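You operate a simulated robot arm through the tools that you are given. There is no shell and no other tool. Be economical: measure what you need, move in short steps, check, and stop when the job is done.

You run a simulated two-armed robot. Do the job below in one go: nothing can be reset, and whatever is moved stays where it is left.

Task
On the top of the baking table, fold the tea towel in half, so that it is half as wide.

Only the result counts: the job must be done as asked and must still hold three seconds after the hand-in. Knocking over, shifting, dropping, spilling or breaking anything else fails it. Flat cloth is picked up by pressing the open fingertips on it (5 to 10 N) and closing them slowly along it; thin cloth reads only 2 to 8 mm in the jaws.

Robot
Two 7-joint arms with two-finger parallel grippers on one trunk, on a base that drives. Base frame: it is fixed to the floor where the robot stands at the start and does not move with it; the origin is under the middle of the robot, x ahead of it, y to its left, z up. Units: m, degrees, N and s.
The left shoulder is at the start at [0.07, 0.163, 1.17], the right one opposite. Places, roughly: top of the baking table [0.6, -0.2, 0.9]. Payload 3.43 kg a hand.
Tool frame (each hand has its own): the origin (TCP) lies between the finger pads and is the grasp point; the fingertips stand 0.034 m ahead of it; z points along the fingers, y is the line along which they close. Largest opening 0.128 m; finger width 0.024, thickness 0.012; the body of the gripper, 0.048 by 0.13 m, starts 0.096 m behind the TCP.
Orientation is that of the tool frame in the base frame, as a unit quaternion [x, y, z, w]. With the fingers straight down and closing along the base's y, the tool's x points along the base's -x, its y along +y and its z along -z.

Tools
- The arms move only by the tool send_rows. It takes "left_deltas", "right_deltas" or both (then of equal length, played together; a hand with none holds still); each is a list of rows, each an object of numbers (a shift or turn left out is 0, a gripper value left out holds the last): "ax", "ay", "az": the turn, a rotation vector about the tool's x, y, z in degrees; "tx", "ty", "tz": the shift along the tool's x, y, z in mm; "fingers": the opening, from 0 (shut) to 1 (fully open). In form: [{"ax": .., "ay": .., "az": .., "tx": .., "ty": .., "tz": .., "fingers": ..}, ...]. A call has 1 to 10 rows; each row shifts and turns the commanded pose from where the row before left it, along the tool's axes as they then stand. Rows are played at 5 a second. More than 0.05 m and 8.6 degrees between two rows, or a gripper value outside its range, and nothing of the call is played. A pose out of reach is approached as far as the arm can. The call stops where the force on the tool passes 40 N (or 10 N more than at its start, if that is more) or the arm is blocked; 0.2 s more then pass. Each finger travels about 0.153 m/s and halts on what it meets, pressing with about 28 N; the grip force reading is that of the motor and also rises with nothing between the fingers. The clock runs only during rows and for 0.2 s after the last one: add rows that do not move to give the fingers time. It gives the time, the measured TCP pose, the force on the tool (base axes), the opening and the grip force at its end, in the units of the frame above (readings bear some noise), and new pictures: "pictures" is both (left out), scene, wrist or none (wrist: the cameras of the hands that moved).
- Cameras (640 x 400 px; columns grow to the right, rows downward): "scene" is now at [0.1303, 0.0031, 1.3817]; the picture's right is [-0.09, -1.00, 0.00], its down [-0.73, 0.07, -0.68] and it looks along [0.67, -0.06, -0.74] (base axes); focal length 275 px, centre (320, 200). "left" rides on the left gripper at [0.076, 0.011, -0.16] in its tool frame; the picture's right is [-0.15, 0.99, 0.00], its down [-0.88, -0.13, -0.46] and it looks along [-0.45, -0.07, 0.89] (tool axes); focal length 234 px, centre (320, 200). "right" rides on the right gripper at [0.076, -0.011, -0.16] in its tool frame; the picture's right is [0.15, 0.99, 0.00], its down [-0.88, 0.13, -0.46] and it looks along [-0.45, 0.07, 0.89] (tool axes); focal length 234 px, centre (320, 200). There is no depth. A picture from a camera that has moved, and an enlarged one, comes with that camera's place and axes in the base frame and with its lens. The place of the scene camera against the robot may be out by one fixed shift of up to 0.012 m in any direction.
- raise_lower(by): slides the trunk up (or, below 0, down) by that many m; the arms and the scene camera ride with it, the base frame stays. It gives what a move gives, with no picture.
- base_move(legs): drives the robot by 1 to 6 legs, each [ahead, left, turn to the left] in m, m and degrees, along the robot's own axes; the way and the turn of a leg run together, so that a leg with both is an arc; at most 1.5 m and 180 degrees a leg. The arms and the cameras ride along, it lands a little off, and it stops where it bumps. It gives what a move gives, and a new picture of the scene camera.
- pan_tilt(pan, tilt): turns the head with the scene camera to pan (to the left, within 86 degrees either way) and tilt (down, from -29 to 69), counted from straight ahead of the robot. It gives what a move gives, and a new picture of the scene camera.
- close_up(camera, box): a new picture of the part [left, top, right, bottom] of that camera's present view, enlarged. The clock stands still meanwhile.
- sign_off(): hands the job in; it is judged then, once.

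Work in short steps. Places have to be worked out from the pictures, the camera data and where the tool is seen: move nearer, look again, correct. Check each grasp and each placing, and mend what went wrong. You have 120 turns and 170 pictures in all, those below and enlarged ones among them. Open the grippers and draw the arms clear of the work before you hand the job in, unless the task says otherwise; then end with one line.

The tools are called as a command line: name --argument value ..., lists and objects as JSON in quotes. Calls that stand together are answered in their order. send_rows: Moves the arms, as the interface text tells. Its arguments: {"type":"object","properties":{"left_deltas":{"type":"array","items":{"type":"object","properties":{"ax":{"type":"number"},"ay":{"type":"number"},"az":{"type":"number"},"tx":{"type":"number"},"ty":{"type":"number"},"tz":{"type":"number"},"fingers":{"type":"number"}}}},"right_deltas":{"type":"array","items":{"type":"object","properties":{"ax":{"type":"number"},"ay":{"type":"number"},"az":{"type":"number"},"tx":{"type":"number"},"ty":{"type":"number"},"tz":{"type":"number"},"fingers":{"type":"number"}}}},"pictures":{"type":"string","enum":["both","scene","wrist","none"]}},"required":[]} The other tools are called the same way: raise_lower (by) slides the trunk up or down; base_move (legs) drives the base; pan_tilt (pan, tilt) turns the head that bears the scene camera; close_up (camera, box) takes an enlarged picture of a part of a camera's view; sign_off () hands the job in.

At the start:

```text
time: 0.0
left_tool_pos: [0.6898, 0.2135, 1.0181]
left_tool_rot: [-0.001, 1.0, 0.0, 0.0]
left_contact_force: [0.0, 0.9, -0.6]
left_width: 0.128
left_finger_force: 0.0
right_tool_pos: [0.6567, -0.3008, 1.0408]
right_tool_rot: [0.001, 1.0, 0.0, 0.0]
right_contact_force: [-0.4, -0.2, 0.5]
right_width: 0.1279
right_finger_force: 0.0
trunk travel left (down, up): [-0.65, 0.29]
robot x, y, heading: [-0.0009, 0.0003, 0.0]
head pan, tilt: [-5.1, 47.5]
```

scene: 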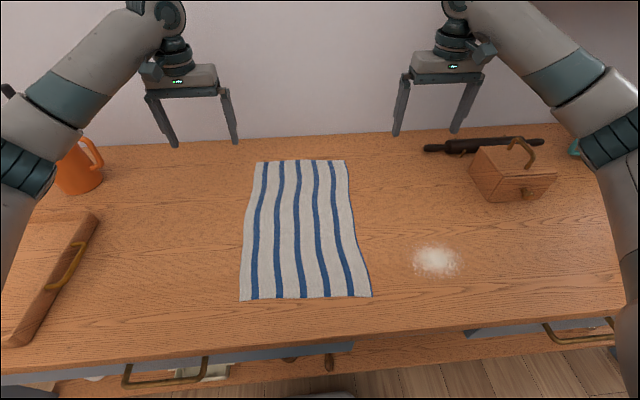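
right: 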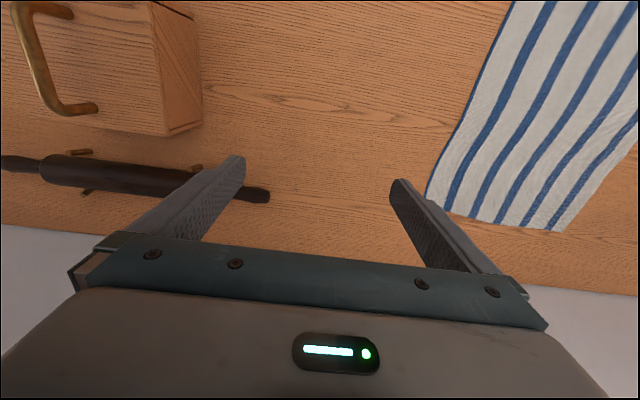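
left: 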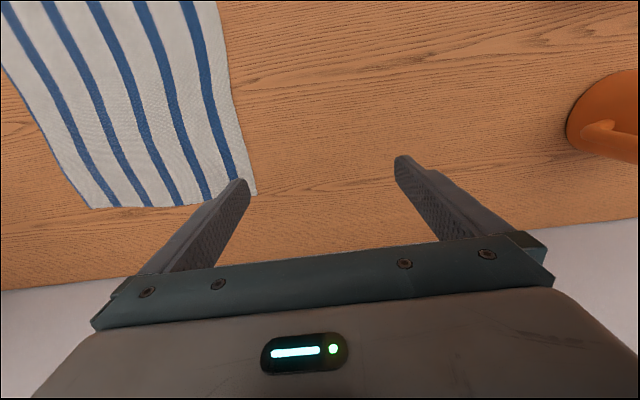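

The towel lies at about x 0.36–0.80, y −0.13–0.145. Its long side and stripes run along x, so I must carry the left long edge over onto the right one. To keep the arms from crossing I'll raise the trunk a little, shift left about 0.2 m and turn right 30°.

raise_lower --by 0.08

base_move --legs '[[0, 0.2, 0], [0, 0, -30]]'

```text
time: 1.2
left_tool_pos: [0.6903, 0.2146, 1.0986]
left_tool_rot: [0.0, 1.0, -0.001, 0.0]
left_contact_force: [-0.1, -0.3, -0.5]
left_width: 0.128
left_finger_force: 0.2
right_tool_pos: [0.6557, -0.3, 1.1208]
right_tool_rot: [-0.001, 1.0, 0.0, 0.0]
right_contact_force: [-0.6, -1.0, -0.2]
right_width: 0.1282
right_finger_force: 0.0
trunk travel left (down, up): [-0.73, 0.21]
robot x, y, heading: [0.0007, -0.001, 0.0]
head pan, tilt: [-5.1, 47.5]
```

```text
time: 4.3
left_tool_pos: [0.7019, 0.0358, 1.0997]
left_tool_rot: [0.261, 0.965, 0.0, -0.001]
left_contact_force: [0.1, -0.4, 0.1]
left_width: 0.128
left_finger_force: 0.1
right_tool_pos: [0.4147, -0.3901, 1.1207]
right_tool_rot: [0.263, 0.965, -0.001, 0.0]
right_contact_force: [-0.2, 0.1, 0.4]
right_width: 0.1281
right_finger_force: 0.0
trunk travel left (down, up): [-0.73, 0.21]
robot x, y, heading: [-0.002, 0.2045, -30.3]
head pan, tilt: [-5.1, 47.5]
camera scene: at [0.1089, 0.1392, 1.4617], right [-0.58, -0.81, 0.0], down [-0.6, 0.43, -0.68], along [0.55, -0.39, -0.74], focal length 275 px, centre (320, 200)
```

scene: 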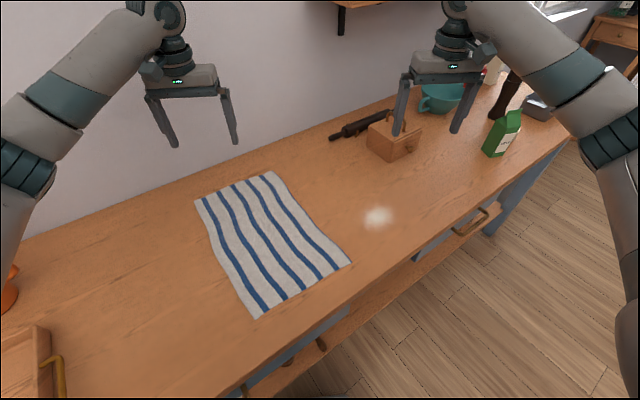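

The towel re-measures at about x 0.36–0.80 with its left edge at y≈0.12–0.14. I'll first square both hands to the base axes, then move the left hand to the far end of the left edge and the right hand toward the near end.

send_rows --left_deltas '[{"az": -7.6}, {"az": -7.6}, {"az": -7.6}, {"az": -7.5}, {"tx": -20, "ty": 35}, {"tx": -20, "ty": 35, "tz": 30}]' --right_deltas '[{"az": -7.6}, {"az": -7.6}, {"az": -7.6}, {"az": -7.5}, {"ty": 48}, {"ty": 48}]' --pictures "both"

```text
refused: row 6 steps farther than a row can; nothing moved
```

The last row was slightly too long, so I'll split it and resend.

send_rows --left_deltas '[{"az": -7.6}, {"az": -7.6}, {"az": -7.6}, {"az": -7.5}, {"tx": -20, "ty": 35}, {"tx": -20, "ty": 35}, {"tz": 30}]' --right_deltas '[{"az": -7.6}, {"az": -7.6}, {"az": -7.6}, {"az": -7.5}, {"ty": 48}, {"ty": 48}, {"ty": 48}]' --pictures "both"

```text
time: 5.9
left_tool_pos: [0.7427, 0.1049, 1.0678]
left_tool_rot: [0.001, 1.0, 0.001, -0.001]
left_contact_force: [0.6, 0.8, -0.8]
left_width: 0.1277
left_finger_force: 0.0
right_tool_pos: [0.4126, -0.2469, 1.1206]
right_tool_rot: [0.002, 1.0, 0.001, -0.001]
right_contact_force: [-0.3, 0.1, -0.7]
right_width: 0.1281
right_finger_force: 0.0
trunk travel left (down, up): [-0.73, 0.21]
robot x, y, heading: [-0.0002, 0.2015, -30.3]
head pan, tilt: [-5.1, 47.5]
camera scene: at [0.1102, 0.1391, 1.4616], right [-0.58, -0.81, 0.0], down [-0.6, 0.43, -0.67], along [0.55, -0.39, -0.74], focal length 275 px, centre (320, 200)
camera right: at [0.3382, -0.257, 1.2802], right [-0.14, 0.99, 0.0], down [0.88, 0.13, 0.46], along [0.45, 0.07, -0.89], focal length 234 px, centre (320, 200)
camera left: at [0.6673, 0.1165, 1.2282], right [0.15, 0.99, 0.0], down [0.88, -0.13, 0.45], along [0.45, -0.07, -0.89], focal length 234 px, centre (320, 200)
```

scene: 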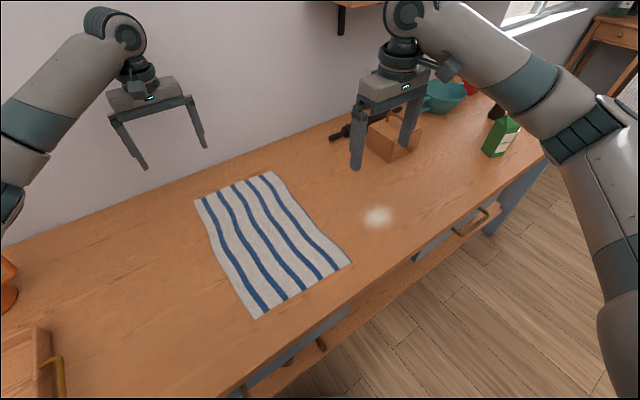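
right: 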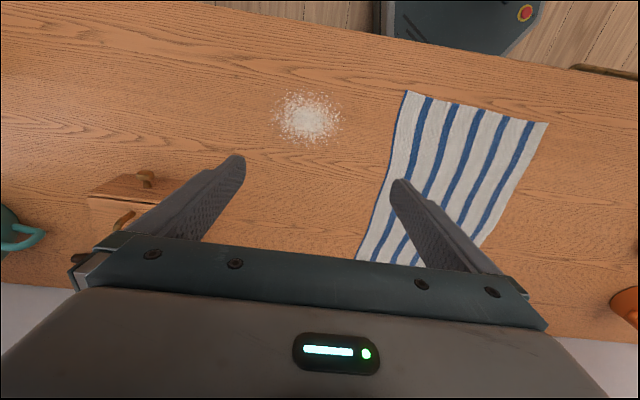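
left: 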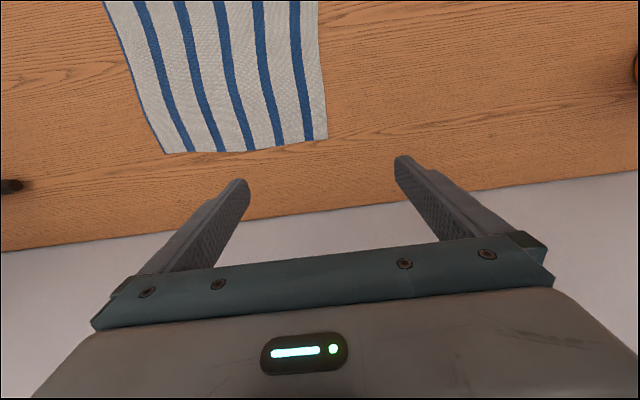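

Comparing the hand and scene cameras, the views only agree if the table top is at about z≈0.885. That puts the towel at about x 0.345–0.745, y −0.115–0.117. I'll bring both hands above their grasp points on the left edge, opened less.

send_rows --left_deltas '[{"tx": 40, "ty": -20, "fingers": 0.3}, {"tz": 30}, {"tz": 20}, {}, {}, {}, {}]' --right_deltas '[{"ty": 48, "fingers": 0.3}, {"ty": 48}, {"ty": 48}, {"ty": 48}, {"ty": 48}, {"ty": 48, "tx": 10}, {"ty": 44, "tx": 7}]' --pictures "both"

```text
time: 7.5
left_tool_pos: [0.702, 0.0879, 1.0193]
left_tool_rot: [0.0, 1.0, -0.001, -0.001]
left_contact_force: [-0.3, 0.1, -1.1]
left_width: 0.0384
left_finger_force: 0.1
right_tool_pos: [0.4002, 0.0868, 1.1223]
right_tool_rot: [0.001, 1.0, -0.002, 0.0]
right_contact_force: [-0.6, 0.6, 0.4]
right_width: 0.0383
right_finger_force: 0.0
trunk travel left (down, up): [-0.73, 0.21]
robot x, y, heading: [-0.0004, 0.1991, -30.3]
head pan, tilt: [-5.1, 47.5]
camera scene: at [0.1093, 0.1418, 1.4617], right [-0.58, -0.81, 0.0], down [-0.6, 0.43, -0.68], along [0.55, -0.39, -0.74], focal length 275 px, centre (320, 200)
camera right: at [0.3253, 0.0768, 1.2815], right [-0.14, 0.99, 0.0], down [0.88, 0.13, 0.46], along [0.45, 0.06, -0.89], focal length 234 px, centre (320, 200)
camera left: at [0.6267, 0.0992, 1.1791], right [0.15, 0.99, 0.0], down [0.88, -0.13, 0.46], along [0.45, -0.07, -0.89], focal length 234 px, centre (320, 200)
```

scene: 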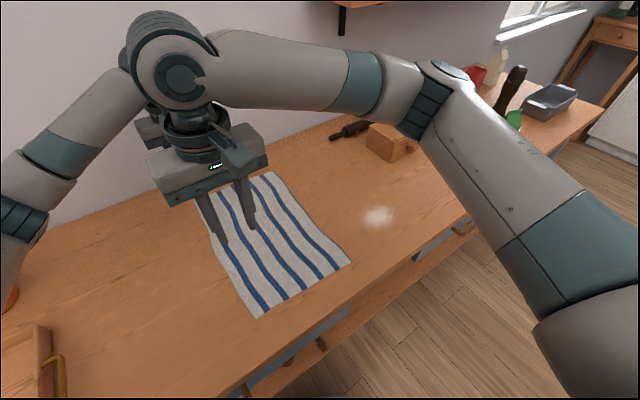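
right: 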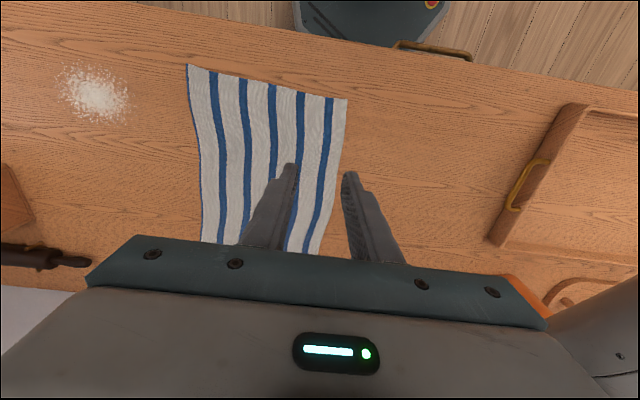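
left: 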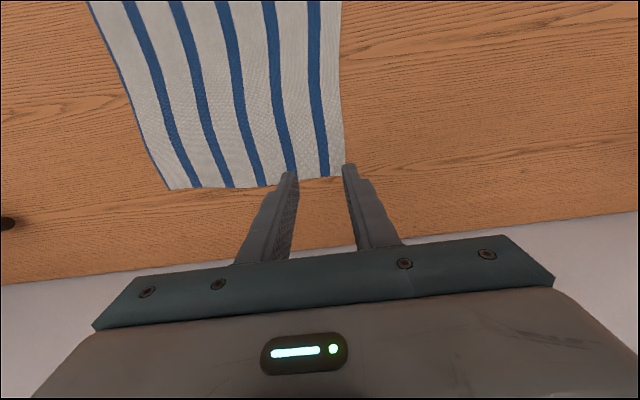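

Both hands reach without touching each other, and the towel's left edge is at y≈0.113 (far) and ≈0.12 (near). I'll lower both to about 15 mm above the cloth.

send_rows --left_deltas '[{"ty": -8}, {"tz": 20}, {"tz": 20}, {"tz": 20}, {"tz": 15}]' --right_deltas '[{"tz": 45}, {"tz": 45}, {"tz": 45}, {"tz": 30}, {"tz": 15}]' --pictures "both"

```text
time: 8.7
left_tool_pos: [0.7031, 0.0773, 0.9442]
left_tool_rot: [0.0, 1.0, 0.0, 0.0]
left_contact_force: [0.1, -0.1, -0.3]
left_width: 0.0385
left_finger_force: 0.1
right_tool_pos: [0.397, 0.0849, 0.9412]
right_tool_rot: [0.001, 1.0, 0.0, 0.0]
right_contact_force: [-0.2, 0.6, -0.1]
right_width: 0.0382
right_finger_force: 0.1
trunk travel left (down, up): [-0.73, 0.21]
robot x, y, heading: [-0.0001, 0.2024, -30.4]
head pan, tilt: [-5.1, 47.5]
camera scene: at [0.1091, 0.1394, 1.4617], right [-0.58, -0.81, 0.0], down [-0.6, 0.43, -0.68], along [0.55, -0.39, -0.74], focal length 275 px, centre (320, 200)
camera right: at [0.3221, 0.0744, 1.101], right [-0.14, 0.99, 0.0], down [0.88, 0.13, 0.46], along [0.45, 0.07, -0.89], focal length 234 px, centre (320, 200)
camera left: at [0.6275, 0.0891, 1.105], right [0.15, 0.99, 0.0], down [0.88, -0.13, 0.46], along [0.45, -0.07, -0.89], focal length 234 px, centre (320, 200)
```

scene: 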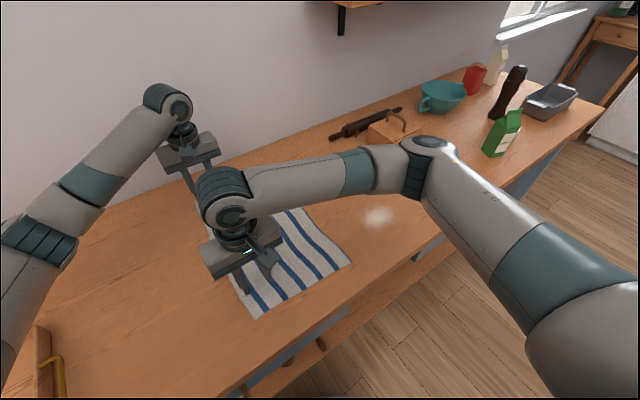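
right: 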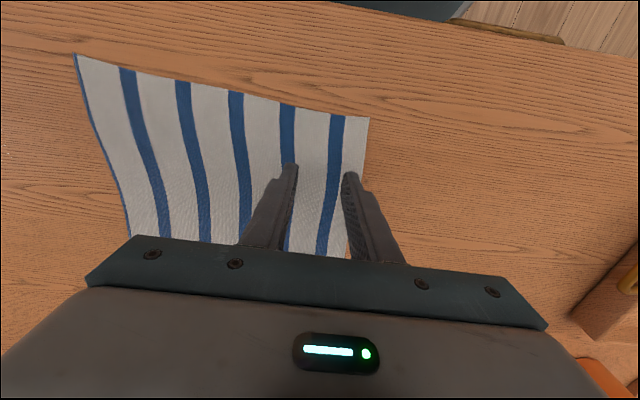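
left: 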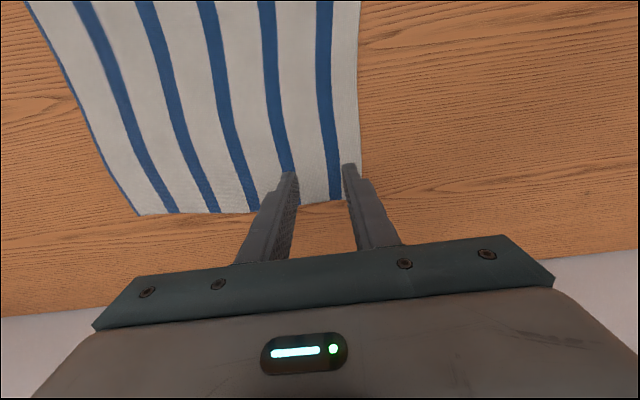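

The fingertips are over the cloth with the outer fingers just inside the edge. I'll step down gently to find contact.

send_rows --left_deltas '[{"tz": 8}, {"tz": 6}, {"tz": 3}]' --right_deltas '[{"tz": 6}, {"tz": 5}, {"tz": 3}]' --pictures "none"

```text
time: 9.5
left_tool_pos: [0.7014, 0.0782, 0.9272]
left_tool_rot: [0.0, 1.0, 0.0, -0.001]
left_contact_force: [0.0, -0.4, -0.1]
left_width: 0.0382
left_finger_force: 0.1
right_tool_pos: [0.3982, 0.0852, 0.9283]
right_tool_rot: [0.0, 1.0, 0.0, 0.0]
right_contact_force: [0.7, -0.1, 0.0]
right_width: 0.0383
right_finger_force: 0.1
trunk travel left (down, up): [-0.73, 0.21]
robot x, y, heading: [-0.0003, 0.2006, -30.3]
head pan, tilt: [-5.1, 47.5]
```

No contact yet, so I'll go down a few more millimetres.

send_rows --left_deltas '[{"tz": 2}, {"tz": 2}, {"tz": 1}]' --right_deltas '[{"tz": 2}, {"tz": 2}, {"tz": 2}]' --pictures "none"

```text
time: 10.3
left_tool_pos: [0.7027, 0.0784, 0.9226]
left_tool_rot: [0.0, 1.0, 0.0, 0.0]
left_contact_force: [-0.4, 0.4, -0.4]
left_width: 0.0384
left_finger_force: 0.1
right_tool_pos: [0.3981, 0.0852, 0.9216]
right_tool_rot: [0.002, 1.0, 0.0, 0.001]
right_contact_force: [-0.4, 0.1, -1.2]
right_width: 0.0384
right_finger_force: 0.1
trunk travel left (down, up): [-0.73, 0.21]
robot x, y, heading: [-0.0016, 0.203, -30.4]
head pan, tilt: [-5.1, 47.5]
```

Still no contact force. I'll keep going down in small steps.

send_rows --left_deltas '[{"tz": 2}, {"tz": 2}]' --right_deltas '[{"tz": 2}, {"tz": 1}]' --pictures "wrist"

```text
time: 10.9
left_tool_pos: [0.7016, 0.0782, 0.9191]
left_tool_rot: [0.0, 1.0, 0.0, 0.0]
left_contact_force: [0.4, 0.2, 0.1]
left_width: 0.0387
left_finger_force: 0.0
right_tool_pos: [0.3994, 0.086, 0.9193]
right_tool_rot: [0.001, 1.0, 0.0, 0.001]
right_contact_force: [0.4, 0.3, -0.8]
right_width: 0.0386
right_finger_force: 0.1
trunk travel left (down, up): [-0.73, 0.21]
robot x, y, heading: [-0.0017, 0.2016, -30.4]
head pan, tilt: [-5.1, 47.5]
camera right: at [0.3229, 0.0756, 1.0778], right [-0.14, 0.99, 0.0], down [0.88, 0.13, 0.46], along [0.45, 0.07, -0.89], focal length 234 px, centre (320, 200)
camera left: at [0.6272, 0.0894, 1.0785], right [0.15, 0.99, 0.0], down [0.88, -0.13, 0.46], along [0.45, -0.07, -0.89], focal length 234 px, centre (320, 200)
```

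right: 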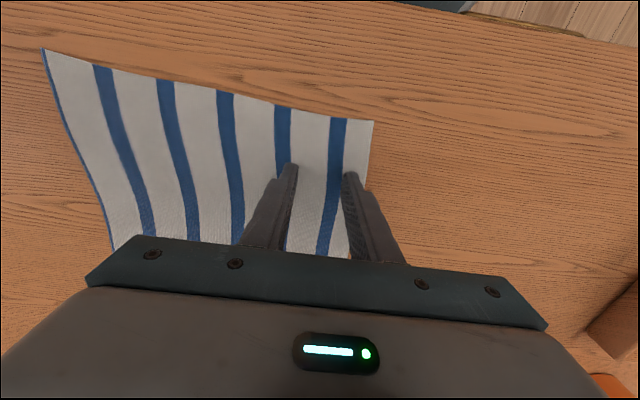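
left: 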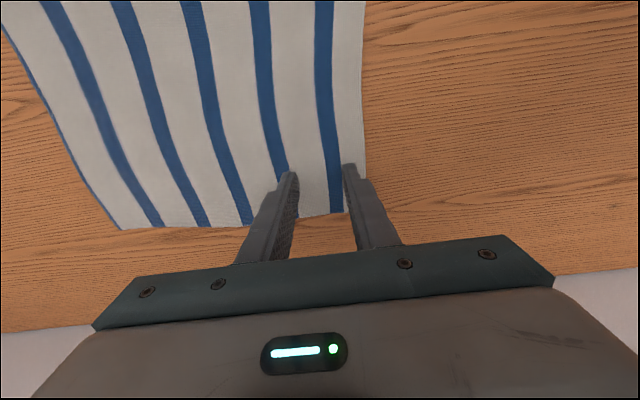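

The fingertips are at z≈0.885 and still free, so I'll step further down while watching the force.

send_rows --left_deltas '[{"tz": 3}, {"tz": 3}, {"tz": 3}]' --right_deltas '[{"tz": 3}, {"tz": 3}, {"tz": 3}]' --pictures "none"

send_rows --left_deltas '[{"tz": 2}, {"tz": 2}]' --right_deltas '[{"tz": 2}, {"tz": 2}]' --pictures "none"

```text
time: 11.8
left_tool_pos: [0.7014, 0.078, 0.9155]
left_tool_rot: [0.0, 1.0, -0.003, 0.004]
left_contact_force: [-0.5, 2.0, 13.3]
left_width: 0.0392
left_finger_force: 0.4
right_tool_pos: [0.3984, 0.0872, 0.9158]
right_tool_rot: [0.001, 1.0, 0.001, 0.006]
right_contact_force: [-2.9, -2.2, 21.1]
right_width: 0.0383
right_finger_force: 0.0
trunk travel left (down, up): [-0.73, 0.21]
robot x, y, heading: [-0.002, 0.2015, -30.5]
head pan, tilt: [-5.1, 47.5]
stopped in row 3 (right hand): the force on the tool passed its limit (the readings are from after the stop); the commanded pose is now the measured one
```

```text
time: 12.3
left_tool_pos: [0.7031, 0.0767, 0.9149]
left_tool_rot: [0.001, 1.0, -0.005, 0.005]
left_contact_force: [-3.4, 1.6, 15.3]
left_width: 0.0392
left_finger_force: 0.6
right_tool_pos: [0.3987, 0.0869, 0.9173]
right_tool_rot: [0.001, 1.0, 0.002, 0.008]
right_contact_force: [-4.2, -1.0, 18.9]
right_width: 0.0386
right_finger_force: 0.0
trunk travel left (down, up): [-0.73, 0.21]
robot x, y, heading: [-0.0018, 0.2008, -30.3]
head pan, tilt: [-5.1, 47.5]
stopped in row 2 (right hand): the force on the tool passed its limit (the readings are from after the stop); the commanded pose is now the measured one
```

Contact at TCP z≈0.917, so the surface is at z≈0.883. The hands press a bit too hard, so I'll ease off to 5–10 N.

send_rows --left_deltas '[{"tz": -1}, {}]' --right_deltas '[{"tz": -1.2}, {}]' --pictures "none"

```text
time: 12.9
left_tool_pos: [0.7033, 0.0783, 0.9159]
left_tool_rot: [0.001, 1.0, -0.004, 0.006]
left_contact_force: [-2.9, -0.8, 17.2]
left_width: 0.0383
left_finger_force: 0.0
right_tool_pos: [0.4002, 0.0863, 0.9156]
right_tool_rot: [0.001, 1.0, 0.001, 0.008]
right_contact_force: [0.0, 1.9, 12.2]
right_width: 0.0386
right_finger_force: 0.1
trunk travel left (down, up): [-0.73, 0.21]
robot x, y, heading: [0.0012, 0.2024, -30.4]
head pan, tilt: [-5.1, 47.5]
```

The left hand reads 17 N and the right 12 N, so I'll ease a touch more.

send_rows --left_deltas '[{"tz": -1.2}, {}]' --right_deltas '[{"tz": -0.5}, {}]' --pictures "none"

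```text
time: 13.5
left_tool_pos: [0.703, 0.0788, 0.9157]
left_tool_rot: [-0.001, 1.0, -0.003, 0.004]
left_contact_force: [-0.6, -1.8, 8.5]
left_width: 0.0376
left_finger_force: 0.1
right_tool_pos: [0.3998, 0.0864, 0.9161]
right_tool_rot: [0.001, 1.0, 0.002, 0.007]
right_contact_force: [-2.6, 1.2, 15.9]
right_width: 0.0385
right_finger_force: 0.1
trunk travel left (down, up): [-0.73, 0.21]
robot x, y, heading: [-0.0002, 0.202, -30.3]
head pan, tilt: [-5.1, 47.5]
```

Left is at 8.5 N. I'll ease the right a little, then close both slowly along the cloth.

send_rows --left_deltas '[{}, {"fingers": 0.26}, {"fingers": 0.22}, {"fingers": 0.18}, {"fingers": 0.14}, {"fingers": 0.1}, {"fingers": 0.06}, {"fingers": 0.03}, {"fingers": 0}, {}]' --right_deltas '[{"tz": -0.8}, {"fingers": 0.26}, {"fingers": 0.22}, {"fingers": 0.18}, {"fingers": 0.14}, {"fingers": 0.1}, {"fingers": 0.06}, {"fingers": 0.03}, {"fingers": 0}, {}]' --pictures "wrist"

```text
time: 15.7
left_tool_pos: [0.7037, 0.0794, 0.9151]
left_tool_rot: [-0.001, 1.0, -0.002, 0.005]
left_contact_force: [-0.1, 3.5, 14.0]
left_width: 0.0066
left_finger_force: 27.8
right_tool_pos: [0.399, 0.0858, 0.9163]
right_tool_rot: [0.001, 1.0, 0.001, 0.008]
right_contact_force: [0.7, -0.4, 0.0]
right_width: 0.0064
right_finger_force: 28.2
trunk travel left (down, up): [-0.73, 0.21]
robot x, y, heading: [-0.001, 0.1994, -30.4]
head pan, tilt: [-5.1, 47.5]
camera right: at [0.3217, 0.0758, 1.0741], right [-0.14, 0.99, 0.0], down [0.87, 0.13, 0.47], along [0.46, 0.07, -0.88], focal length 234 px, centre (320, 200)
camera left: at [0.6269, 0.0907, 1.0749], right [0.15, 0.99, -0.01], down [0.88, -0.13, 0.46], along [0.46, -0.07, -0.89], focal length 234 px, centre (320, 200)
```

right: 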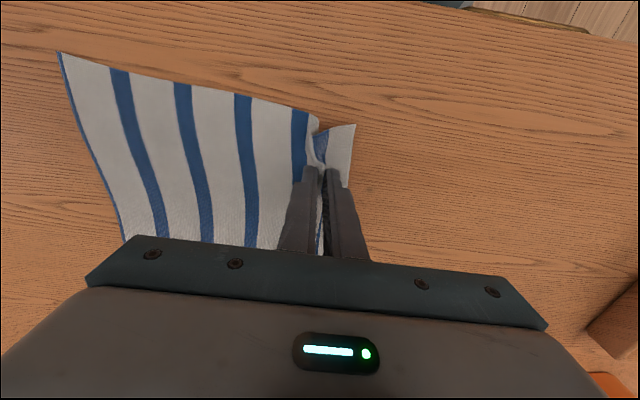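
left: 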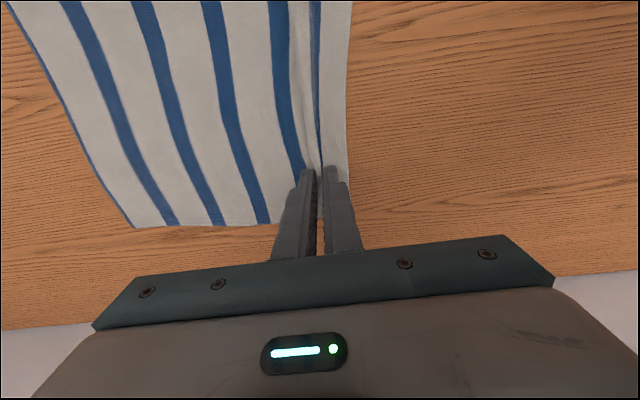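

Both hands hold a ridge (6.5 mm), but with a 2 cm tail outside that would end up tucked in after folding. I'll spread the cloth back open and regrasp closer to the edge with a narrower opening.

send_rows --left_deltas '[{"fingers": 0.06}, {"fingers": 0.12}, {"fingers": 0.18}, {"fingers": 0.24}, {"fingers": 0.3}, {}, {"tz": -8}, {"ty": 12, "fingers": 0.17}, {}]' --right_deltas '[{"fingers": 0.06}, {"fingers": 0.12}, {"fingers": 0.18}, {"fingers": 0.24}, {"fingers": 0.3}, {}, {"tz": -8}, {"ty": 12, "fingers": 0.17}, {}]' --pictures "wrist"

```text
time: 17.7
left_tool_pos: [0.7045, 0.0886, 0.9219]
left_tool_rot: [-0.001, 1.0, -0.003, 0.004]
left_contact_force: [-0.6, 0.3, 0.2]
left_width: 0.022
left_finger_force: 0.1
right_tool_pos: [0.3999, 0.098, 0.9223]
right_tool_rot: [0.001, 1.0, 0.001, 0.006]
right_contact_force: [0.2, 0.9, 0.2]
right_width: 0.0219
right_finger_force: 0.0
trunk travel left (down, up): [-0.73, 0.21]
robot x, y, heading: [0.0053, 0.2013, -30.5]
head pan, tilt: [-5.1, 47.5]
camera right: at [0.3237, 0.087, 1.082], right [-0.14, 0.99, 0.0], down [0.88, 0.13, 0.47], along [0.46, 0.07, -0.88], focal length 234 px, centre (320, 200)
camera left: at [0.6278, 0.1012, 1.0808], right [0.15, 0.99, 0.0], down [0.88, -0.13, 0.46], along [0.46, -0.07, -0.89], focal length 234 px, centre (320, 200)
```

right: 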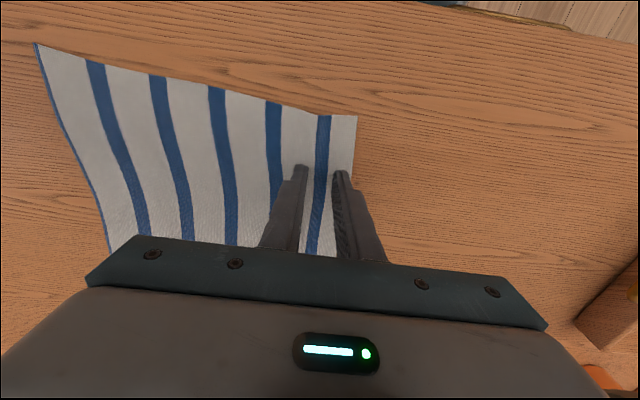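
left: 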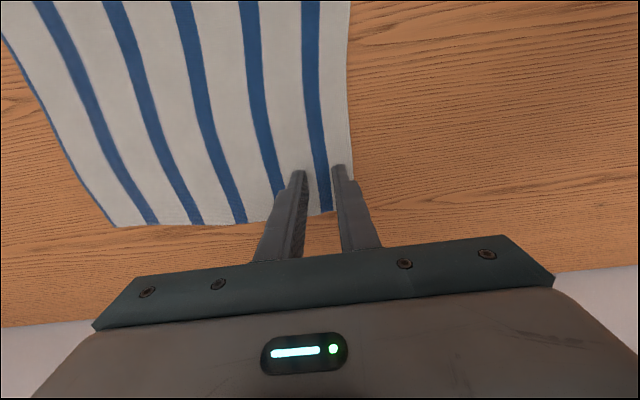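

The cloth spread back flat. I'll zoom in on the fingertips relative to the edge.

close_up --camera "right" --box '[260, 100, 420, 200]'

close_up --camera "left" --box '[250, 130, 410, 230]'

```text
4.00 times, centred on (340, 150) of right
camera zoom: at [0.3237, 0.087, 1.082], right [-0.14, 0.99, 0.0], down [0.88, 0.13, 0.47], along [0.46, 0.07, -0.88], focal length 937 px, centre (240, 400)
```

zoom: 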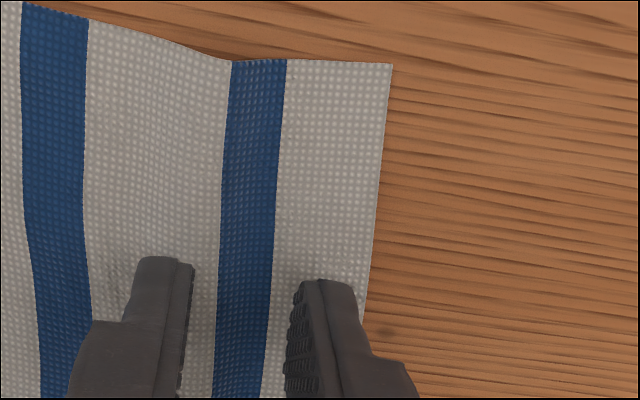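

```text
4.00 times, centred on (330, 180) of left
camera zoom: at [0.6278, 0.1012, 1.0808], right [0.15, 0.99, 0.0], down [0.88, -0.13, 0.46], along [0.46, -0.07, -0.89], focal length 937 px, centre (280, 280)
```

zoom: 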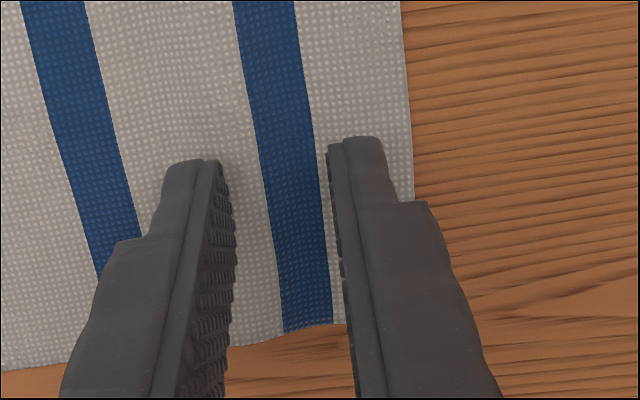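

The outer fingers sit 14–16 mm inside the edge. I'll shift outward (right 9 mm, left 11 mm) so only a few millimetres of tail remain, then press down.

send_rows --left_deltas '[{"ty": 11}, {"tz": 3}, {"tz": 2}, {"tz": 1}, {"tz": 1}]' --right_deltas '[{"ty": 9}, {"tz": 3}, {"tz": 2}, {"tz": 1}, {"tz": 1}]' --pictures "none"

```text
time: 18.9
left_tool_pos: [0.7057, 0.1011, 0.9166]
left_tool_rot: [0.0, 1.0, -0.003, 0.004]
left_contact_force: [0.3, -1.1, 6.6]
left_width: 0.0215
left_finger_force: 0.1
right_tool_pos: [0.4012, 0.1075, 0.917]
right_tool_rot: [0.001, 1.0, 0.002, 0.007]
right_contact_force: [-0.7, 0.3, -0.3]
right_width: 0.0217
right_finger_force: 0.0
trunk travel left (down, up): [-0.73, 0.21]
robot x, y, heading: [0.0007, 0.2029, -30.6]
head pan, tilt: [-5.1, 47.5]
```

Left presses at 6.6 N, while the right needs about 1.5 mm more. I'll adjust that, then close slowly.

send_rows --left_deltas '[{}, {}, {"tz": 0.3}]' --right_deltas '[{"tz": 1}, {"tz": 0.7}, {}]' --pictures "none"

```text
time: 19.7
left_tool_pos: [0.7046, 0.1, 0.9165]
left_tool_rot: [-0.001, 1.0, -0.003, 0.004]
left_contact_force: [2.4, -1.3, 8.1]
left_width: 0.0215
left_finger_force: 0.0
right_tool_pos: [0.4011, 0.1062, 0.9149]
right_tool_rot: [0.001, 1.0, 0.002, 0.007]
right_contact_force: [-0.8, -0.3, 4.1]
right_width: 0.0216
right_finger_force: 0.1
trunk travel left (down, up): [-0.73, 0.21]
robot x, y, heading: [-0.0023, 0.1993, -30.3]
head pan, tilt: [-5.1, 47.5]
```

Both press at roughly 4–8 N. I'll push the right down 0.4 mm and close slowly.

send_rows --left_deltas '[{}, {"fingers": 0.14}, {"fingers": 0.12}, {"fingers": 0.1}, {"fingers": 0.08}, {"fingers": 0.06}, {"fingers": 0.04}, {"fingers": 0.02}, {"fingers": 0}, {}]' --right_deltas '[{"tz": 0.4}, {"fingers": 0.14}, {"fingers": 0.12}, {"fingers": 0.1}, {"fingers": 0.08}, {"fingers": 0.06}, {"fingers": 0.04}, {"fingers": 0.02}, {"fingers": 0}, {}]' --pictures "wrist"

```text
time: 21.9
left_tool_pos: [0.7037, 0.1023, 0.9152]
left_tool_rot: [-0.001, 1.0, -0.004, 0.004]
left_contact_force: [-0.8, -0.8, 6.1]
left_width: 0.0023
left_finger_force: 28.1
right_tool_pos: [0.4003, 0.1078, 0.9153]
right_tool_rot: [0.0, 1.0, 0.001, 0.006]
right_contact_force: [1.6, 0.8, 15.4]
right_width: 0.002
right_finger_force: 28.3
trunk travel left (down, up): [-0.73, 0.21]
robot x, y, heading: [0.0017, 0.2046, -30.3]
head pan, tilt: [-5.1, 47.5]
camera right: at [0.323, 0.0971, 1.0737], right [-0.14, 0.99, 0.0], down [0.87, 0.13, 0.47], along [0.46, 0.07, -0.88], focal length 234 px, centre (320, 200)
camera left: at [0.6269, 0.1136, 1.0751], right [0.15, 0.99, -0.01], down [0.88, -0.13, 0.46], along [0.46, -0.07, -0.89], focal length 234 px, centre (320, 200)
```

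right: 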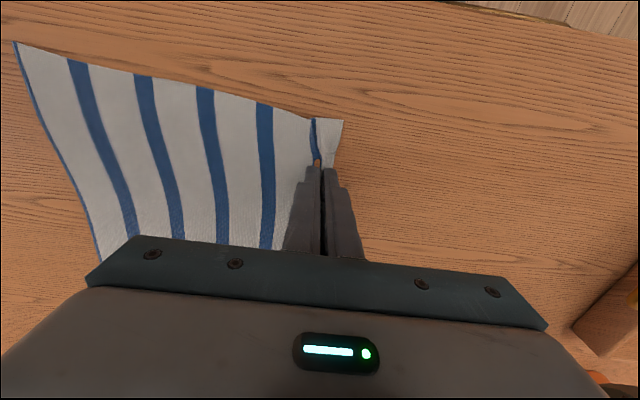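
left: 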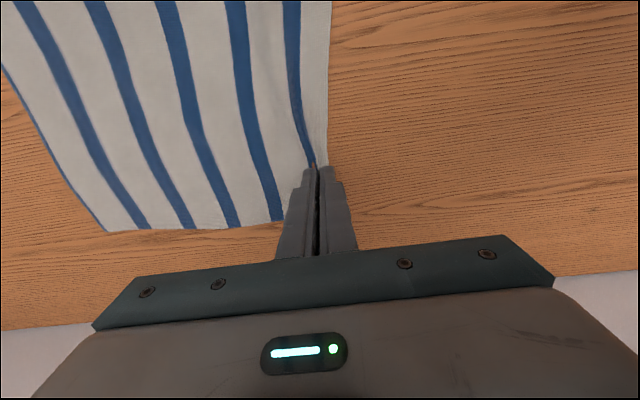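

Width 2 mm now suggests a single-layer pinch at the edge. I'll lift 40 mm to verify that both hold.

send_rows --left_deltas '[{"tz": -10}, {"tz": -15, "ty": -2}, {"tz": -15, "ty": -3}, {}]' --right_deltas '[{"tz": -10}, {"tz": -15, "ty": -2}, {"tz": -15, "ty": -3}, {}]' --pictures "both"

```text
time: 22.9
left_tool_pos: [0.7046, 0.0957, 0.9551]
left_tool_rot: [-0.001, 1.0, -0.003, 0.002]
left_contact_force: [-0.3, 0.5, -0.2]
left_width: 0.0021
left_finger_force: 27.8
right_tool_pos: [0.4008, 0.1013, 0.9545]
right_tool_rot: [0.0, 1.0, 0.001, 0.006]
right_contact_force: [0.0, 0.5, -0.3]
right_width: 0.0019
right_finger_force: 28.0
trunk travel left (down, up): [-0.73, 0.21]
robot x, y, heading: [-0.003, 0.2009, -30.5]
head pan, tilt: [-5.1, 47.5]
camera scene: at [0.1091, 0.1394, 1.4616], right [-0.58, -0.81, 0.0], down [-0.6, 0.43, -0.68], along [0.55, -0.39, -0.74], focal length 275 px, centre (320, 200)
camera right: at [0.323, 0.0907, 1.1123], right [-0.14, 0.99, 0.0], down [0.88, 0.13, 0.47], along [0.46, 0.07, -0.88], focal length 234 px, centre (320, 200)
camera left: at [0.6278, 0.1086, 1.1145], right [0.15, 0.99, -0.01], down [0.88, -0.13, 0.46], along [0.46, -0.07, -0.89], focal length 234 px, centre (320, 200)
```

scene: 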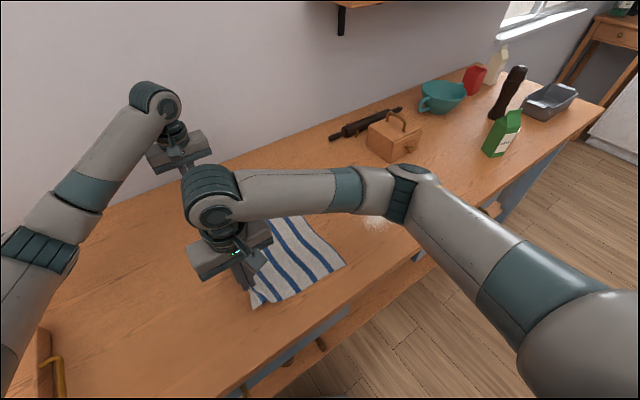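
right: 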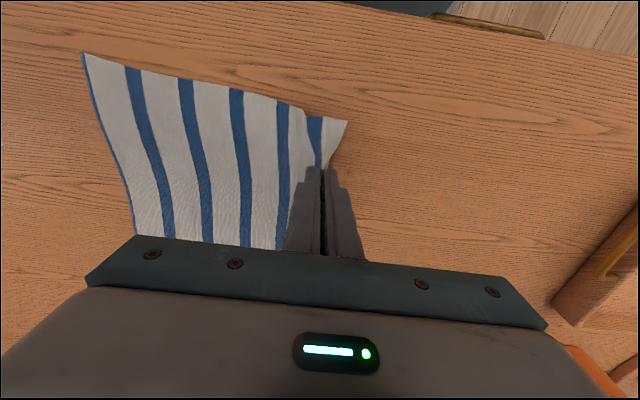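
left: 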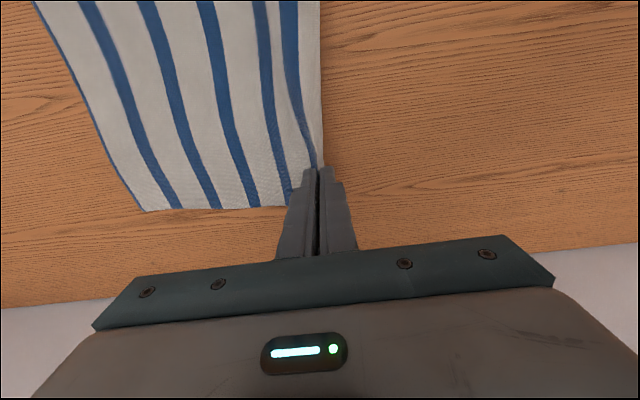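

Both hands hold the edge. The right edge sits at y≈−0.11 and the fold line at y≈0.005. I'll carry the edge up along an arc to above the fold line, then tilt both hands 30° so the fingers point toward +y.

send_rows --left_deltas '[{"ty": -18, "tz": -32}, {"ty": -25, "tz": -20}, {"ty": -30, "tz": -10}, {"ty": -33}, {"ax": -6}, {"ax": -6}, {"ax": -6}, {"ax": -6}, {"ax": -6}, {}]' --right_deltas '[{"ty": -18, "tz": -32}, {"ty": -25, "tz": -20}, {"ty": -30, "tz": -10}, {"ty": -36}, {"ax": -6}, {"ax": -6}, {"ax": -6}, {"ax": -6}, {"ax": -6}, {}]' --pictures "both"

```text
time: 25.1
left_tool_pos: [0.7044, -0.0082, 1.0158]
left_tool_rot: [-0.002, 0.967, 0.256, 0.004]
left_contact_force: [-1.4, -0.3, -0.1]
left_width: 0.0022
left_finger_force: 28.1
right_tool_pos: [0.399, -0.0053, 1.0175]
right_tool_rot: [-0.001, 0.966, 0.26, 0.007]
right_contact_force: [0.2, 0.5, 0.8]
right_width: 0.002
right_finger_force: 28.4
trunk travel left (down, up): [-0.73, 0.21]
robot x, y, heading: [0.0009, 0.2021, -30.3]
head pan, tilt: [-5.1, 47.5]
camera scene: at [0.1097, 0.1406, 1.4617], right [-0.58, -0.81, 0.0], down [-0.6, 0.43, -0.68], along [0.55, -0.39, -0.74], focal length 275 px, centre (320, 200)
camera right: at [0.3226, -0.095, 1.1478], right [-0.15, 0.86, 0.5], down [0.88, -0.12, 0.47], along [0.46, 0.5, -0.73], focal length 234 px, centre (320, 200)
camera left: at [0.629, -0.0777, 1.1619], right [0.14, 0.86, 0.49], down [0.88, -0.34, 0.34], along [0.46, 0.38, -0.8], focal length 234 px, centre (320, 200)
```

scene: 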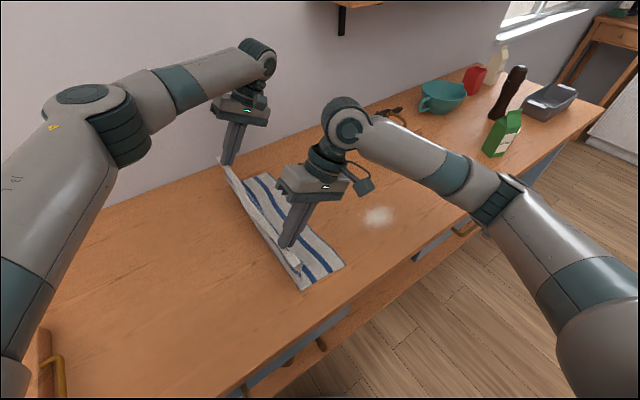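
right: 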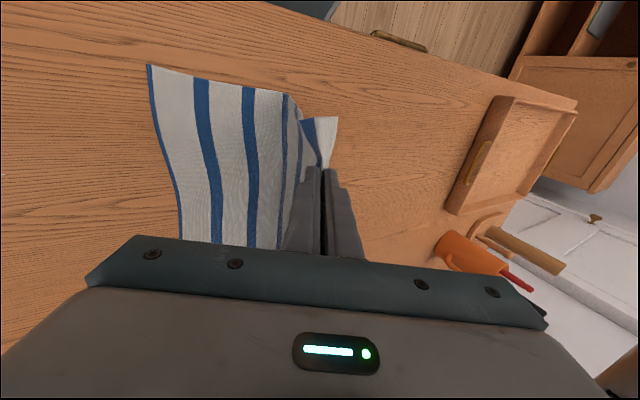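
left: 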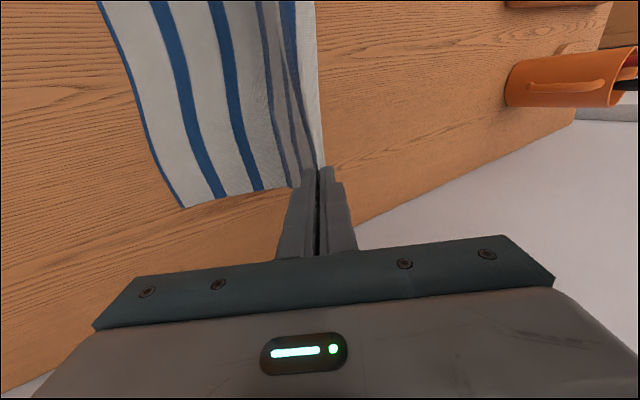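

The edge now stands above the fold line and the towel hasn't shifted. I'll continue the arc down toward the right edge, stopping about 20 mm above the table.

send_rows --left_deltas '[{"ty": -35.8, "tz": -16}, {"ty": -33.5, "tz": -2}, {"ty": -33.2, "tz": 7.4}, {"ty": -22.3, "tz": 12.5}, {"ty": -16.1, "tz": 13.8}, {}]' --right_deltas '[{"ty": -35.8, "tz": -16}, {"ty": -33.5, "tz": -2}, {"ty": -33.2, "tz": 7.4}, {"ty": -22.3, "tz": 12.5}, {"ty": -16.1, "tz": 13.8}, {}]' --pictures "both"

```text
time: 26.5
left_tool_pos: [0.6793, -0.0906, 0.9607]
left_tool_rot: [0.0, 0.967, 0.256, 0.003]
left_contact_force: [-0.6, 0.6, -0.4]
left_width: 0.002
left_finger_force: 27.9
left hand out of reach, approached as far as the arm can: row 2, 3, 4, 5
right_tool_pos: [0.3988, -0.1214, 0.9322]
right_tool_rot: [-0.001, 0.966, 0.26, 0.006]
right_contact_force: [-0.3, 0.5, 0.2]
right_width: 0.0023
right_finger_force: 28.1
trunk travel left (down, up): [-0.73, 0.21]
robot x, y, heading: [0.0014, 0.2008, -30.4]
head pan, tilt: [-5.1, 47.5]
camera scene: at [0.1095, 0.14, 1.4617], right [-0.58, -0.81, 0.0], down [-0.6, 0.43, -0.68], along [0.55, -0.39, -0.74], focal length 275 px, centre (320, 200)
camera right: at [0.322, -0.2097, 1.064], right [-0.15, 0.86, 0.49], down [0.87, -0.12, 0.47], along [0.46, 0.5, -0.73], focal length 234 px, centre (320, 200)
camera left: at [0.6025, -0.1607, 1.1053], right [0.14, 0.86, 0.49], down [0.88, -0.34, 0.34], along [0.46, 0.38, -0.8], focal length 234 px, centre (320, 200)
```

scene: 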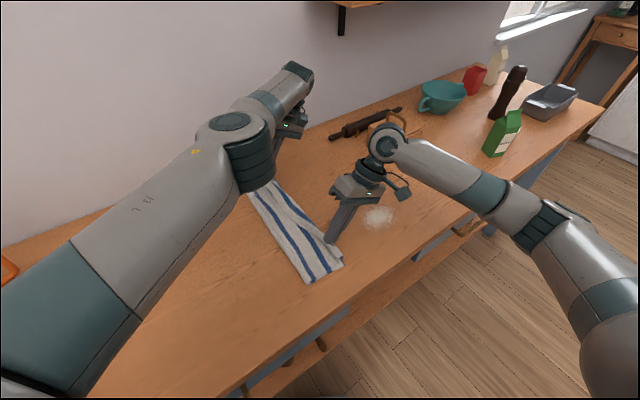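
right: 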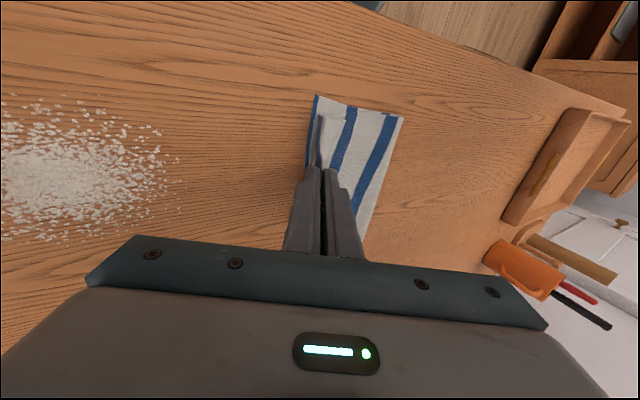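
left: 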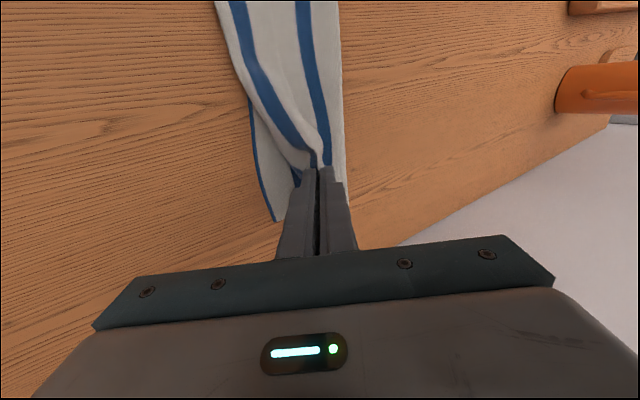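

The left arm runs out of reach with that tilt (TCP at x 0.679, y −0.091). I'll take most of the left hand's tilt out, which brings the target within reach.

send_rows --left_deltas '[{"ax": 6}, {"ax": 6}, {"ax": 6}, {"ax": 5}, {}]' --pictures "both"

```text
time: 27.7
left_tool_pos: [0.7218, -0.1417, 0.9539]
left_tool_rot: [0.001, 0.998, 0.059, 0.0]
left_contact_force: [-26.8, 2.8, -0.9]
left_width: 0.0021
left_finger_force: 28.3
left hand out of reach, approached as far as the arm can: row 1, 2, 3, 4
right_tool_pos: [0.4007, -0.1219, 0.9345]
right_tool_rot: [0.001, 0.966, 0.26, 0.009]
right_contact_force: [27.2, -3.3, 1.4]
right_width: 0.0022
right_finger_force: 27.9
trunk travel left (down, up): [-0.73, 0.21]
robot x, y, heading: [0.0005, 0.2012, -30.4]
head pan, tilt: [-5.1, 47.5]
camera scene: at [0.1087, 0.1387, 1.4617], right [-0.58, -0.81, 0.0], down [-0.6, 0.43, -0.68], along [0.55, -0.39, -0.74], focal length 275 px, centre (320, 200)
camera left: at [0.6466, -0.1489, 1.1147], right [0.15, 0.98, 0.12], down [0.88, -0.18, 0.44], along [0.45, 0.04, -0.89], focal length 234 px, centre (320, 200)
```

scene: 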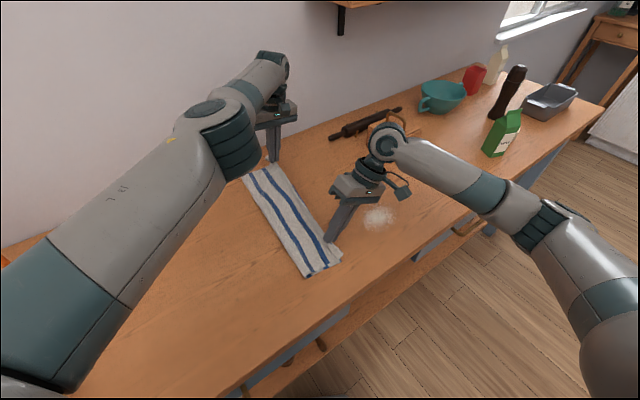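
left: 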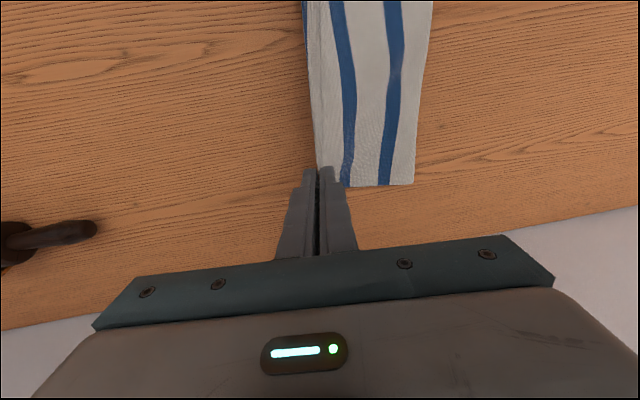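

Left overshot to x 0.722, y −0.142, and the cloth is taut between the hands (27 N). I'll bring the left back in x and y to relieve the pull.

send_rows --left_deltas '[{"tx": 9, "ty": 6}, {"tx": 9, "ty": 7}, {}]' --pictures "none"

```text
time: 28.5
left_tool_pos: [0.7218, -0.1422, 0.9531]
left_tool_rot: [0.0, 0.998, 0.059, 0.002]
left_contact_force: [-28.6, 3.5, -1.9]
left_width: 0.0022
left_finger_force: 27.5
left hand out of reach, approached as far as the arm can: row 1, 2
right_tool_pos: [0.3988, -0.1223, 0.9334]
right_tool_rot: [0.0, 0.965, 0.26, 0.007]
right_contact_force: [28.8, -2.6, 1.2]
right_width: 0.0021
right_finger_force: 27.6
trunk travel left (down, up): [-0.73, 0.21]
robot x, y, heading: [-0.0032, 0.2009, -30.4]
head pan, tilt: [-5.1, 47.5]
```

The commanded left pose sits in an unreachable spot for this arm posture. I'll step the command back up and toward +y, where it was reachable before.

send_rows --left_deltas '[{"ty": 15, "tz": -10}, {"ty": 15, "tz": -10}, {"ty": 15, "tz": -10}]' --pictures "scene"

```text
time: 29.1
left_tool_pos: [0.7308, -0.1318, 0.9713]
left_tool_rot: [0.001, 0.998, 0.06, -0.005]
left_contact_force: [-23.1, 1.5, -2.5]
left_width: 0.002
left_finger_force: 27.9
left hand out of reach, approached as far as the arm can: row 1, 2, 3
right_tool_pos: [0.4043, -0.1216, 0.9357]
right_tool_rot: [0.001, 0.965, 0.261, 0.015]
right_contact_force: [22.1, -0.9, 2.4]
right_width: 0.0021
right_finger_force: 27.9
trunk travel left (down, up): [-0.73, 0.21]
robot x, y, heading: [-0.0012, 0.2039, -30.2]
head pan, tilt: [-5.1, 47.5]
stopped in row 3 (left hand): the force on the tool passed its limit (the readings are from after the stop); the commanded pose is now the measured one
camera scene: at [0.1091, 0.1392, 1.4616], right [-0.58, -0.81, 0.0], down [-0.6, 0.43, -0.68], along [0.55, -0.39, -0.74], focal length 275 px, centre (320, 200)
```

scene: 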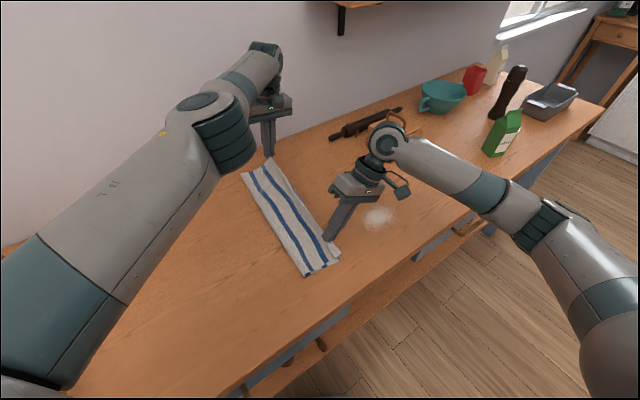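

The commanded pose has been reset to the measured one. I'll try moving the left hand back in x from here.

send_rows --left_deltas '[{"tx": 7}, {"tx": 7}]' --pictures "none"

```text
time: 29.7
left_tool_pos: [0.7252, -0.1363, 0.9724]
left_tool_rot: [0.001, 0.998, 0.061, -0.003]
left_contact_force: [-19.2, 2.0, -1.8]
left_width: 0.0019
left_finger_force: 28.1
left hand out of reach, approached as far as the arm can: row 1, 2
right_tool_pos: [0.4009, -0.1216, 0.935]
right_tool_rot: [0.0, 0.965, 0.261, 0.01]
right_contact_force: [19.4, -1.7, 2.0]
right_width: 0.002
right_finger_force: 28.0
trunk travel left (down, up): [-0.73, 0.21]
robot x, y, heading: [0.0014, 0.2027, -30.5]
head pan, tilt: [-5.1, 47.5]
```

The arm seems to slide along a joint limit, probably wrist yaw. I'll yaw the left hand a little back toward the robot's heading to free it.

send_rows --left_deltas '[{"az": 5}, {"az": 5}, {}]' --pictures "none"

```text
time: 30.5
left_tool_pos: [0.7245, -0.1372, 0.9726]
left_tool_rot: [0.087, 0.994, 0.06, -0.008]
left_contact_force: [-20.2, 1.9, -2.3]
left_width: 0.0018
left_finger_force: 28.0
right_tool_pos: [0.401, -0.1217, 0.935]
right_tool_rot: [0.001, 0.965, 0.261, 0.011]
right_contact_force: [20.5, -1.4, 2.3]
right_width: 0.0021
right_finger_force: 28.4
trunk travel left (down, up): [-0.73, 0.21]
robot x, y, heading: [0.002, 0.2002, -30.6]
head pan, tilt: [-5.1, 47.5]
```

That freed it. Now I'll bring the left hand back to relax the cloth.

send_rows --left_deltas '[{"tx": 8, "ty": 5}, {"tx": 8, "ty": 5}, {}]' --pictures "none"

```text
time: 31.3
left_tool_pos: [0.7242, -0.138, 0.9721]
left_tool_rot: [0.086, 0.995, 0.059, -0.008]
left_contact_force: [-20.9, 1.9, -2.8]
left_width: 0.0018
left_finger_force: 28.1
left hand out of reach, approached as far as the arm can: row 1, 2
right_tool_pos: [0.4019, -0.1222, 0.9354]
right_tool_rot: [-0.001, 0.965, 0.26, 0.011]
right_contact_force: [20.9, -1.4, 2.0]
right_width: 0.002
right_finger_force: 27.3
trunk travel left (down, up): [-0.73, 0.21]
robot x, y, heading: [-0.0002, 0.2015, -30.3]
head pan, tilt: [-5.1, 47.5]
```

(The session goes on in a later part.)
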